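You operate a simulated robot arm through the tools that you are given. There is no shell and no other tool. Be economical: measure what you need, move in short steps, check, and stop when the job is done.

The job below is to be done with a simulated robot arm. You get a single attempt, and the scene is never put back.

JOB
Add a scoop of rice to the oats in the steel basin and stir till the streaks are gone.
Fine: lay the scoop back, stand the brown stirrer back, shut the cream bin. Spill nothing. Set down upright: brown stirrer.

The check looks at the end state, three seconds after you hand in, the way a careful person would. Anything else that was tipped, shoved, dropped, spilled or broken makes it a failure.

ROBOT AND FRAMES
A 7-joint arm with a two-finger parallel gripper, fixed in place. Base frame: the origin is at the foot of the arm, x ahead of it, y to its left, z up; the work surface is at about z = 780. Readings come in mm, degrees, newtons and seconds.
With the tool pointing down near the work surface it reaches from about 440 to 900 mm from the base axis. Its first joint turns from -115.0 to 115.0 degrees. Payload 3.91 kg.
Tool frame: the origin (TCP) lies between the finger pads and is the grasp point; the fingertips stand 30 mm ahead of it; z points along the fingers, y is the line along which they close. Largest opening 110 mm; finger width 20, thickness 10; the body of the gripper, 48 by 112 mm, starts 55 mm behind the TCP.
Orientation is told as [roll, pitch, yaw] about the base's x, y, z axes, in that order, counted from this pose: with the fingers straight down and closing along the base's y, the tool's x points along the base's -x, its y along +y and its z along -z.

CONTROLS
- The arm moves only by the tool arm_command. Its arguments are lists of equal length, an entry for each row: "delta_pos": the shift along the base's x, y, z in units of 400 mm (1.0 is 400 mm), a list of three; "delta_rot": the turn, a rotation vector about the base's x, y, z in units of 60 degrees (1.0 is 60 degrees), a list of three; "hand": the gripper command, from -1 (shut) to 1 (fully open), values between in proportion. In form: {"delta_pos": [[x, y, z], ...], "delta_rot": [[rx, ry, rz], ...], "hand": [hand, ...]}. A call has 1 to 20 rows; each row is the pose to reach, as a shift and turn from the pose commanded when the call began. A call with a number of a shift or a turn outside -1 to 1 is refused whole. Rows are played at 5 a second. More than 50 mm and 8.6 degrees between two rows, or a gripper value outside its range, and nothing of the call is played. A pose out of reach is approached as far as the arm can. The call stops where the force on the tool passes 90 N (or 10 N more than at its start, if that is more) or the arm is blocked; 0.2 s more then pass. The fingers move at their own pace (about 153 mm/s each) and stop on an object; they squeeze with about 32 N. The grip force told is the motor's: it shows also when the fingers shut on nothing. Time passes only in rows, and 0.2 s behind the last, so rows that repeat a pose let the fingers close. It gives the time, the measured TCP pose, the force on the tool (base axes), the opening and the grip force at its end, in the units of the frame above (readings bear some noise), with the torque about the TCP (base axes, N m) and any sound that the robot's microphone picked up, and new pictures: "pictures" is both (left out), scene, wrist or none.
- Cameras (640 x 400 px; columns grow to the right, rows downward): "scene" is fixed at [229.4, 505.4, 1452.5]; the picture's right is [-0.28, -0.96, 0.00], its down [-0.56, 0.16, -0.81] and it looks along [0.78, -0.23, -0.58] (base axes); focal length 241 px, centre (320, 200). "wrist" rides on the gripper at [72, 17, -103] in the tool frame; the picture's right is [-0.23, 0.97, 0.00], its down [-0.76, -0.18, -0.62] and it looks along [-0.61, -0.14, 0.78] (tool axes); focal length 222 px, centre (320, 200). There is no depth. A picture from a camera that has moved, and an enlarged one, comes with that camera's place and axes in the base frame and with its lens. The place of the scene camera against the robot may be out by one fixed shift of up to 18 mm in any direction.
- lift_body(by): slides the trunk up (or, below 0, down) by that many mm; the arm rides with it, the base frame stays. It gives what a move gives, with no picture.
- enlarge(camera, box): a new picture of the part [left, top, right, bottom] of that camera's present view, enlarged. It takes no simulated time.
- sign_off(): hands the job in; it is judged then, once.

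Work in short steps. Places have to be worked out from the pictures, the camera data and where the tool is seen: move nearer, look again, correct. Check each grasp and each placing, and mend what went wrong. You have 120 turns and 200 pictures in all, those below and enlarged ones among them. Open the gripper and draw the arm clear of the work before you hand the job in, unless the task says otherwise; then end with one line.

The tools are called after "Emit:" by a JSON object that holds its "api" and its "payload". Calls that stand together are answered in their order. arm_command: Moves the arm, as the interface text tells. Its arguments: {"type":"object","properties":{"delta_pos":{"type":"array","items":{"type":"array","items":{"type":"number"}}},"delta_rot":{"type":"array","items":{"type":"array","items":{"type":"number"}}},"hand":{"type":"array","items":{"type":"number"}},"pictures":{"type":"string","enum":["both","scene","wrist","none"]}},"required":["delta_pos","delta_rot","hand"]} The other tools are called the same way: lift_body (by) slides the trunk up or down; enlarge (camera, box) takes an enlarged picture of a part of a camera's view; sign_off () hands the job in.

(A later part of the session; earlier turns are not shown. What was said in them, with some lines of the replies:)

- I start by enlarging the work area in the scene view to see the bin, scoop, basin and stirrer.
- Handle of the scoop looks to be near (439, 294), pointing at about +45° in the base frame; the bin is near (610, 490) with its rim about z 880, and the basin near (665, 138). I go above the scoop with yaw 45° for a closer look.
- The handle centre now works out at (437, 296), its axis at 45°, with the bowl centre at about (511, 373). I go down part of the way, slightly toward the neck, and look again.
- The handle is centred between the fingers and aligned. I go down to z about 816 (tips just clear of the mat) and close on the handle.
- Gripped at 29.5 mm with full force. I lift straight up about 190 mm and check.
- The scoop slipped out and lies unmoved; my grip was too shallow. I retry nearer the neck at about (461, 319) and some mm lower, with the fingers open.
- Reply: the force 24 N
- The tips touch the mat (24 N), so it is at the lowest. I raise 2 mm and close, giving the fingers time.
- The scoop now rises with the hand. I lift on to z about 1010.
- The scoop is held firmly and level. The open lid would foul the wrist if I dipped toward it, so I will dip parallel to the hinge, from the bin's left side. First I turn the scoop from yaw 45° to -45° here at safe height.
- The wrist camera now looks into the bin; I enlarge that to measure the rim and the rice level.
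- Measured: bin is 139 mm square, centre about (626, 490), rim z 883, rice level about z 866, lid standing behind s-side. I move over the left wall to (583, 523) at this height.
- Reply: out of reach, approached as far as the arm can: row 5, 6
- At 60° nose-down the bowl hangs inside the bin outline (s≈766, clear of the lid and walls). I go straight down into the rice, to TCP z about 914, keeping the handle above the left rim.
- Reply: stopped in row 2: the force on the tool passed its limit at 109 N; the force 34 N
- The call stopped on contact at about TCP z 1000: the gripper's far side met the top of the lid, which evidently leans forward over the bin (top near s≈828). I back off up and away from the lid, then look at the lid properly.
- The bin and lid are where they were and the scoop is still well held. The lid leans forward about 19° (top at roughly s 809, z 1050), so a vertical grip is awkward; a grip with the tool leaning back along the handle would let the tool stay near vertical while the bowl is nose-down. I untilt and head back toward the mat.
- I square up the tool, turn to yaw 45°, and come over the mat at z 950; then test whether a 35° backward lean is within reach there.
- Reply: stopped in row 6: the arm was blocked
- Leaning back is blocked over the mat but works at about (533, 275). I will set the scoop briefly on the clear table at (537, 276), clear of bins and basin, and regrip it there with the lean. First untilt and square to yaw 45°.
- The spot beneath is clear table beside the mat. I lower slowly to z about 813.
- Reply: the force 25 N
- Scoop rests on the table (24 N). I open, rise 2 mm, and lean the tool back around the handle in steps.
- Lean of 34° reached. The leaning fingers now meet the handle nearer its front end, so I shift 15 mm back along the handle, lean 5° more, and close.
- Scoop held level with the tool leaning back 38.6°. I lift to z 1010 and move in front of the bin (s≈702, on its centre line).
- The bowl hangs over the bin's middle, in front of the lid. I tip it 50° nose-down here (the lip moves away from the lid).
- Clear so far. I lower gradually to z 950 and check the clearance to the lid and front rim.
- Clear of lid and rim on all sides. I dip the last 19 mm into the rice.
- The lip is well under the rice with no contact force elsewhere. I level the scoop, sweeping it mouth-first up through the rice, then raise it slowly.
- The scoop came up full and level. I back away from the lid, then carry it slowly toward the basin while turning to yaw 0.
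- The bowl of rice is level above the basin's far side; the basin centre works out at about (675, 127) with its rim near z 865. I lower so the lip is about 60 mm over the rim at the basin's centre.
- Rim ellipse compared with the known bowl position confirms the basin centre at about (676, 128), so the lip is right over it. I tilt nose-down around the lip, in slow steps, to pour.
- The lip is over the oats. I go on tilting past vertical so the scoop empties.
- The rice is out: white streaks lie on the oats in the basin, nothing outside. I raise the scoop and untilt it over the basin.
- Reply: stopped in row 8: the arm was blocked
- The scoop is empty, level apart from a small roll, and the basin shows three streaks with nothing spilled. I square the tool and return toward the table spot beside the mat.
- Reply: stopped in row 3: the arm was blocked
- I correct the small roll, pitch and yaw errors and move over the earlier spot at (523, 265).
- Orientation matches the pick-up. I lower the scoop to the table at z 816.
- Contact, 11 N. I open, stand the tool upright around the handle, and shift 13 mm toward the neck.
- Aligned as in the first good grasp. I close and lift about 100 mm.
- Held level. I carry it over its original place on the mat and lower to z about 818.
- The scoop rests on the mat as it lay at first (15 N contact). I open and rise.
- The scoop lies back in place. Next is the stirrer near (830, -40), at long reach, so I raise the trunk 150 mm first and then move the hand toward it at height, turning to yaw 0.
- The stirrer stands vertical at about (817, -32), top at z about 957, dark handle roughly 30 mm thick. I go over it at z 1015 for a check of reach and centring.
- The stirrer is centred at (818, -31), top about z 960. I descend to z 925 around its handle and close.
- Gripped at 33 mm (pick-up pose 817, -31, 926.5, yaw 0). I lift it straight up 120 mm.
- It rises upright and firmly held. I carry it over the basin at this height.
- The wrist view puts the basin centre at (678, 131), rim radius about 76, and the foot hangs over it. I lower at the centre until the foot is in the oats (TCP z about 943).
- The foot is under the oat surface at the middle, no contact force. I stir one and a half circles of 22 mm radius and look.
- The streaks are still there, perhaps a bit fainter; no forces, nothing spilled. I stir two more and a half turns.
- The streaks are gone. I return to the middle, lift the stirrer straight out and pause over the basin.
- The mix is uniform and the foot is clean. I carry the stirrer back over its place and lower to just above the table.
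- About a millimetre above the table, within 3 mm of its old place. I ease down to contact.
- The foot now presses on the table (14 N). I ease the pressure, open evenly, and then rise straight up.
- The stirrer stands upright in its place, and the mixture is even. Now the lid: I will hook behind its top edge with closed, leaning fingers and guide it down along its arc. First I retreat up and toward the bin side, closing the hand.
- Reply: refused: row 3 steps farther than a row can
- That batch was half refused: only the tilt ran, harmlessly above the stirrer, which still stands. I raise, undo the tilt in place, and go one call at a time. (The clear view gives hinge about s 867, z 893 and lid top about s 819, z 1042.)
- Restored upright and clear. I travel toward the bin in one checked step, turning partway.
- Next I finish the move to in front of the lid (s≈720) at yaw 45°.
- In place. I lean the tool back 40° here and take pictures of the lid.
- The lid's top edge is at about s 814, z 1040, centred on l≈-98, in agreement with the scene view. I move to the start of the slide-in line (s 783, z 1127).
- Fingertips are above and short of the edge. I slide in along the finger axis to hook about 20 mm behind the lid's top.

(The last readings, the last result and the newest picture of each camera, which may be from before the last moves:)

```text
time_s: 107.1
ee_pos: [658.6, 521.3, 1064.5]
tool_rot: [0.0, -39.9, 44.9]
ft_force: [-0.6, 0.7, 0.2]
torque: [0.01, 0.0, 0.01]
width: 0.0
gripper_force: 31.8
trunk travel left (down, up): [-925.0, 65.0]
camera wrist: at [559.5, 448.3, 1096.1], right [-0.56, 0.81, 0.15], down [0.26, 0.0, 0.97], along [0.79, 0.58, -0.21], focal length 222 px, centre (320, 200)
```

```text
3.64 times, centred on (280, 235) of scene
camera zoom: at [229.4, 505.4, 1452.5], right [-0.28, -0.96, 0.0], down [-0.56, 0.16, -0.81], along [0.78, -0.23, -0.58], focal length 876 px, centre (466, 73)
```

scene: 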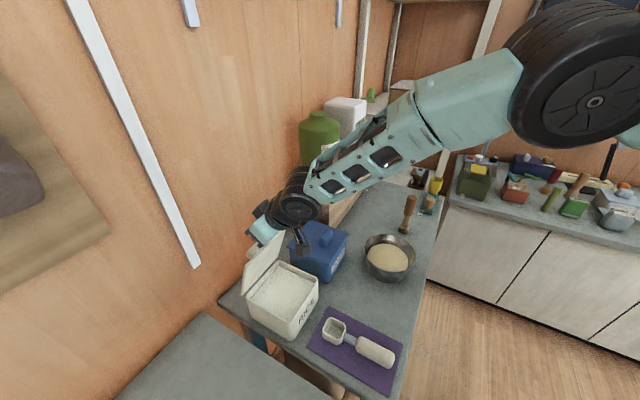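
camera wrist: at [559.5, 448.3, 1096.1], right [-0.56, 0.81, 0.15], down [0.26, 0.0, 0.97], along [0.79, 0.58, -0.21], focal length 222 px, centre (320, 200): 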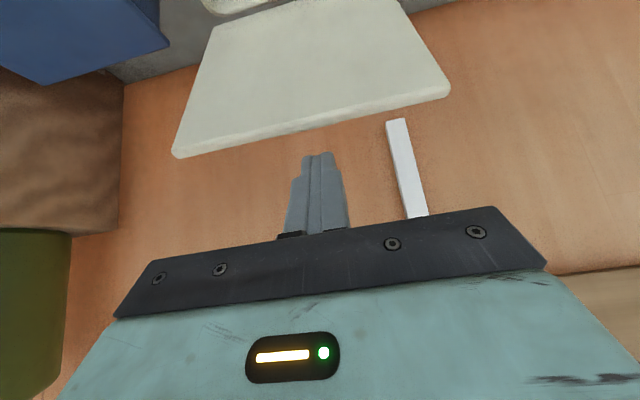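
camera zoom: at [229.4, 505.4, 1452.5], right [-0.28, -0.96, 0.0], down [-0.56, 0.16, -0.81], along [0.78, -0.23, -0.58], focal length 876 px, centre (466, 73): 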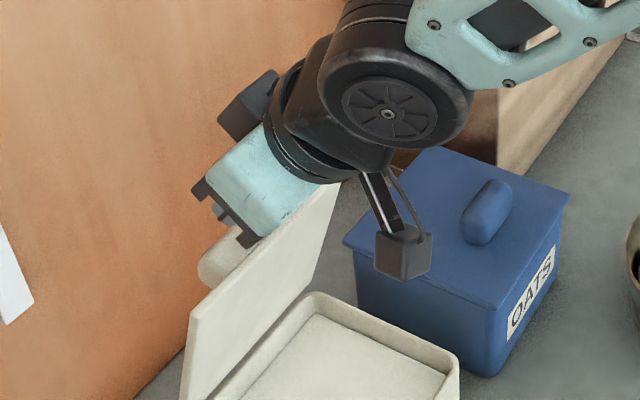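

The tips are beyond the lid's edge and level with it. I lower about 12 mm behind the lid, then draw it forward along its arc to about 45°.

Emit:
{"api": "arm_command", "payload": {"delta_pos": [[0, 0, -0.031], [-0.0194, -0.0194, -0.026], [-0.0477, -0.0477, -0.041], [-0.0751, -0.0751, -0.057], [-0.1008, -0.1008, -0.081], [-0.122, -0.122, -0.111]], "delta_rot": [[0, 0, 0], [0, 0, 0], [0, 0, 0], [0, 0, 0], [0, 0, 0], [0, 0, 0]], "hand": [-1, -1, -1, -1, -1, -1]}}

Emit:
{"api": "enlarge", "payload": {"camera": "scene", "box": [220, 180, 360, 320]}}

```text
time_s: 108.5
ee_pos: [608.3, 474.0, 1021.1]
tool_rot: [0.0, -39.9, 44.9]
ft_force: [0.3, -0.1, 0.3]
torque: [0.02, 0.01, 0.01]
width: 0.2
gripper_force: 31.4
trunk travel left (down, up): [-925.0, 65.0]
camera wrist: at [510.1, 399.7, 1052.1], right [-0.56, 0.81, 0.15], down [0.26, 0.0, 0.97], along [0.79, 0.58, -0.21], focal length 222 px, centre (320, 200)
```

scene: 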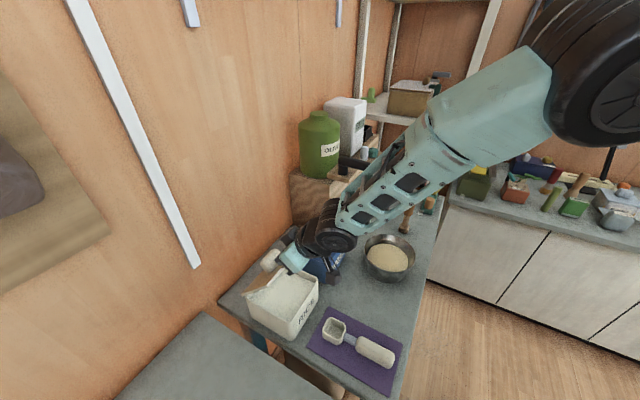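
wrist: 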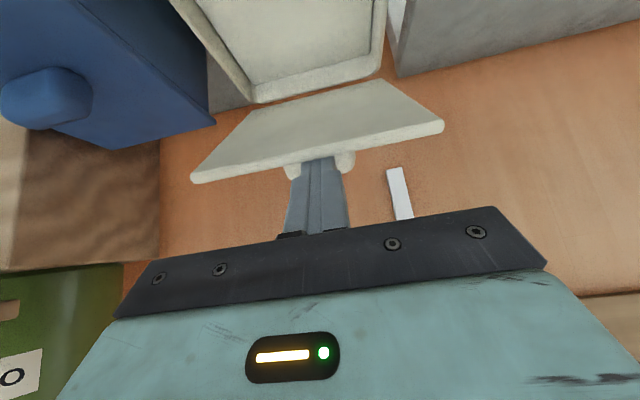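

```text
2.86 times, centred on (290, 250) of scene
camera zoom: at [229.4, 505.4, 1452.5], right [-0.28, -0.96, 0.0], down [-0.56, 0.16, -0.81], along [0.78, -0.23, -0.58], focal length 688 px, centre (406, 57)
```

zoom: 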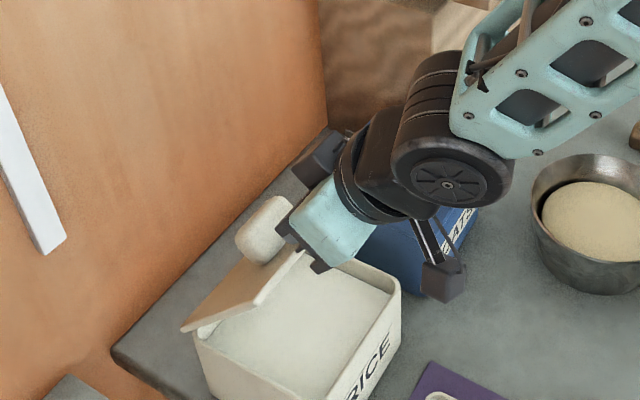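

The lid follows with hardly any force and is near 45°. I continue along the arc down toward closed.

Emit:
{"api": "arm_command", "payload": {"delta_pos": [[-0.0141, -0.0141, -0.0275], [-0.0265, -0.0265, -0.0575], [-0.0407, -0.0407, -0.09], [-0.053, -0.053, -0.1225], [-0.06, -0.06, -0.15], [-0.0654, -0.0654, -0.175], [-0.069, -0.069, -0.2], [-0.0707, -0.0707, -0.22], [-0.0707, -0.0707, -0.22]], "delta_rot": [[0, 0, 0], [0, 0, 0], [0, 0, 0], [0, 0, 0], [0, 0, 0], [0, 0, 0], [0, 0, 0], [0, 0, 0], [0, 0, 0]], "hand": [-1, -1, -1, -1, -1, -1, -1, -1, -1]}}

Emit:
{"api": "enlarge", "payload": {"camera": "scene", "box": [220, 200, 360, 340]}}

```text
time_s: 110.5
ee_pos: [577.9, 442.3, 932.3]
tool_rot: [-0.1, -39.7, 45.0]
ft_force: [-22.6, -24.9, 7.7]
torque: [-0.48, 0.04, -0.04]
width: 0.0
gripper_force: 31.7
trunk travel left (down, up): [-925.0, 65.0]
camera wrist: at [479.2, 368.6, 964.5], right [-0.56, 0.81, 0.14], down [0.26, 0.01, 0.97], along [0.78, 0.58, -0.21], focal length 222 px, centre (320, 200)
```

scene: 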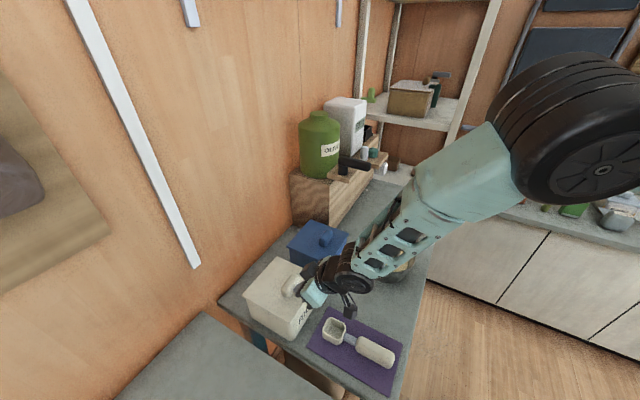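
wrist: 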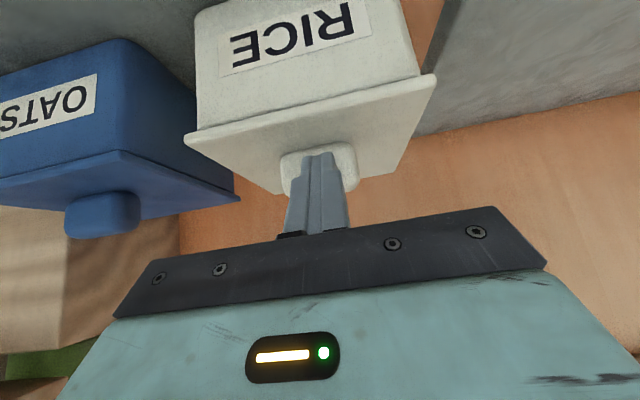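

```text
2.86 times, centred on (290, 270) of scene
camera zoom: at [229.4, 505.4, 1452.5], right [-0.28, -0.96, 0.0], down [-0.56, 0.16, -0.81], along [0.78, -0.23, -0.58], focal length 688 px, centre (406, 0)
```

zoom: 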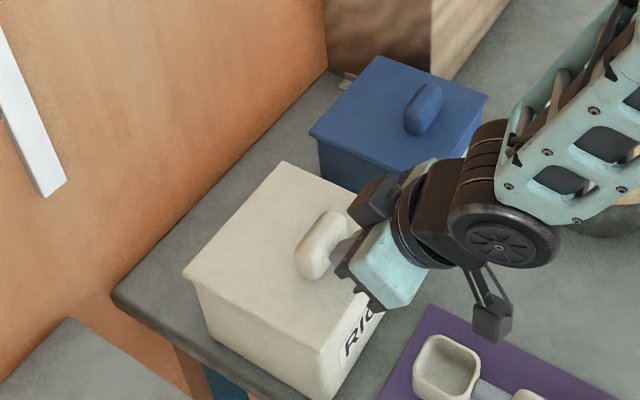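

The lid is down; the fingers press sideways on its knob (about 34 N), so I relieve that by backing toward the front first, then rise.

Emit:
{"api": "arm_command", "payload": {"delta_pos": [[-0.01, -0.01, 0.002], [-0.025, -0.025, 0.01], [-0.05, -0.05, 0.05], [-0.07, -0.07, 0.12], [-0.08, -0.08, 0.2], [-0.08, -0.08, 0.28], [-0.08, -0.08, 0.28]], "delta_rot": [[0, 0, 0], [0, 0, 0], [0, 0, 0], [0, 0, 0], [0, 0, 0], [0, 0, 0], [0, 0, 0]], "hand": [-1, -1, -1, -1, -1, -1, -1]}}

Emit:
{"api": "enlarge", "payload": {"camera": "scene", "box": [220, 200, 360, 340]}}

```text
time_s: 112.1
ee_pos: [549.8, 412.6, 1046.2]
tool_rot: [-0.1, -40.0, 44.9]
ft_force: [0.1, 0.1, 0.1]
torque: [0.03, 0.0, 0.0]
width: 0.0
gripper_force: 32.5
trunk travel left (down, up): [-925.0, 65.0]
camera wrist: at [449.9, 339.0, 1077.1], right [-0.56, 0.81, 0.15], down [0.26, 0.0, 0.97], along [0.79, 0.58, -0.21], focal length 222 px, centre (320, 200)
```

scene: 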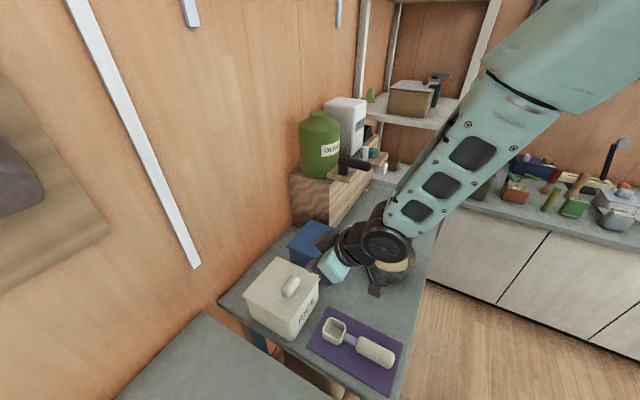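
wrist: 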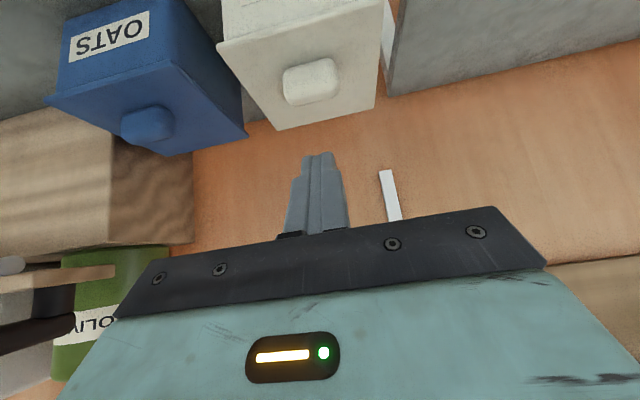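

```text
2.86 times, centred on (290, 270) of scene
camera zoom: at [229.4, 505.4, 1452.5], right [-0.28, -0.96, 0.0], down [-0.56, 0.16, -0.81], along [0.78, -0.23, -0.58], focal length 688 px, centre (406, 0)
```

zoom: 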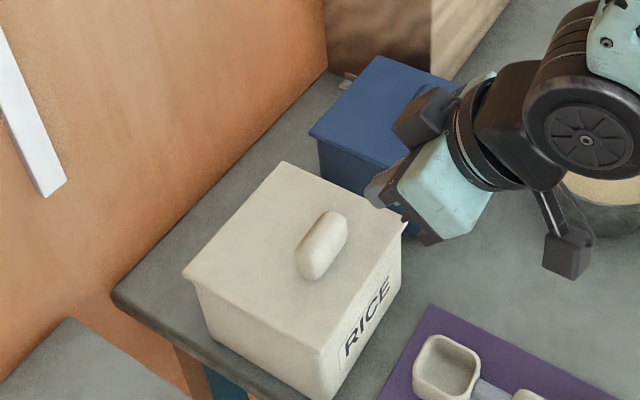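

The bin is shut and where it was. I untilt, open the gripper, and draw up and back clear of the table.

Emit:
{"api": "arm_command", "payload": {"delta_pos": [[-0.02, -0.05, 0.08], [-0.04, -0.1, 0.16], [-0.06, -0.15, 0.24], [-0.08, -0.18, 0.32], [-0.09, -0.2, 0.4], [-0.09, -0.2, 0.48], [-0.09, -0.2, 0.48]], "delta_rot": [[-0.094, 0.094, 0], [-0.188, 0.188, 0], [-0.282, 0.282, 0], [-0.376, 0.376, 0], [-0.471, 0.471, 0], [-0.471, 0.471, 0], [-0.471, 0.471, 0]], "hand": [-1, -1, -1, -0.5, 0.5, 1, 1]}}

Emit:
{"api": "enlarge", "payload": {"camera": "scene", "box": [220, 150, 460, 390]}}

```text
time_s: 113.7
ee_pos: [513.6, 333.6, 1237.5]
tool_rot: [-0.2, 0.1, 44.9]
ft_force: [-0.3, 0.5, -0.3]
torque: [0.0, 0.0, 0.01]
width: 109.9
gripper_force: 0.1
trunk travel left (down, up): [-925.0, 65.0]
camera wrist: at [449.1, 293.9, 1340.7], right [-0.53, 0.85, 0.0], down [0.66, 0.41, 0.62], along [0.53, 0.33, -0.78], focal length 222 px, centre (320, 200)
```

scene: 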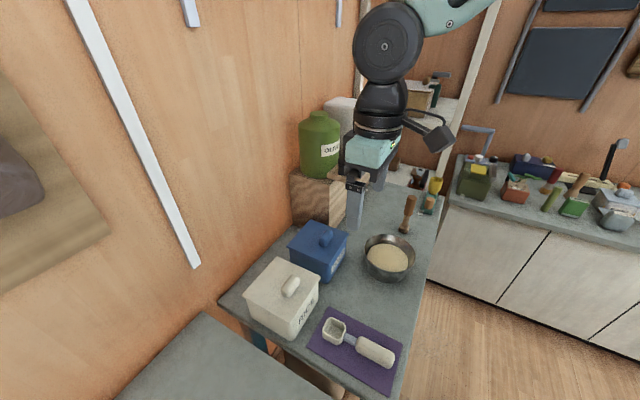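
wrist: 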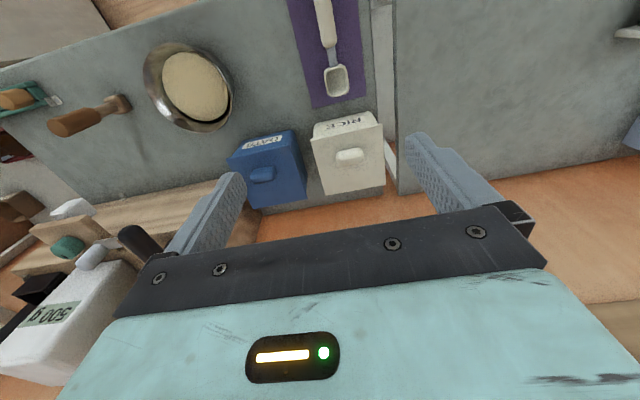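

```text
1.67 times, centred on (340, 270) of scene
camera zoom: at [229.4, 505.4, 1452.5], right [-0.28, -0.96, 0.0], down [-0.56, 0.16, -0.81], along [0.78, -0.23, -0.58], focal length 402 px, centre (287, 83)
```

zoom: 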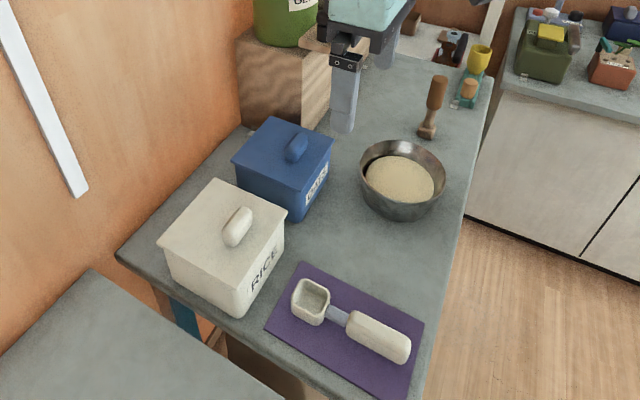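

Everything is as asked: the mix has no streaks, the scoop is on its mat, the stirrer stands upright, the cream bin is shut, nothing is spilled, and the arm is clear with the gripper open. I hand in.

Emit:
{"api": "sign_off", "payload": {}}

```text
The job is handed in.
```

One scoop of rice is stirred into the oats with no streaks left; the scoop is back on its mat, the brown stirrer is upright in its place, the cream bin is shut, and I saw no spills.
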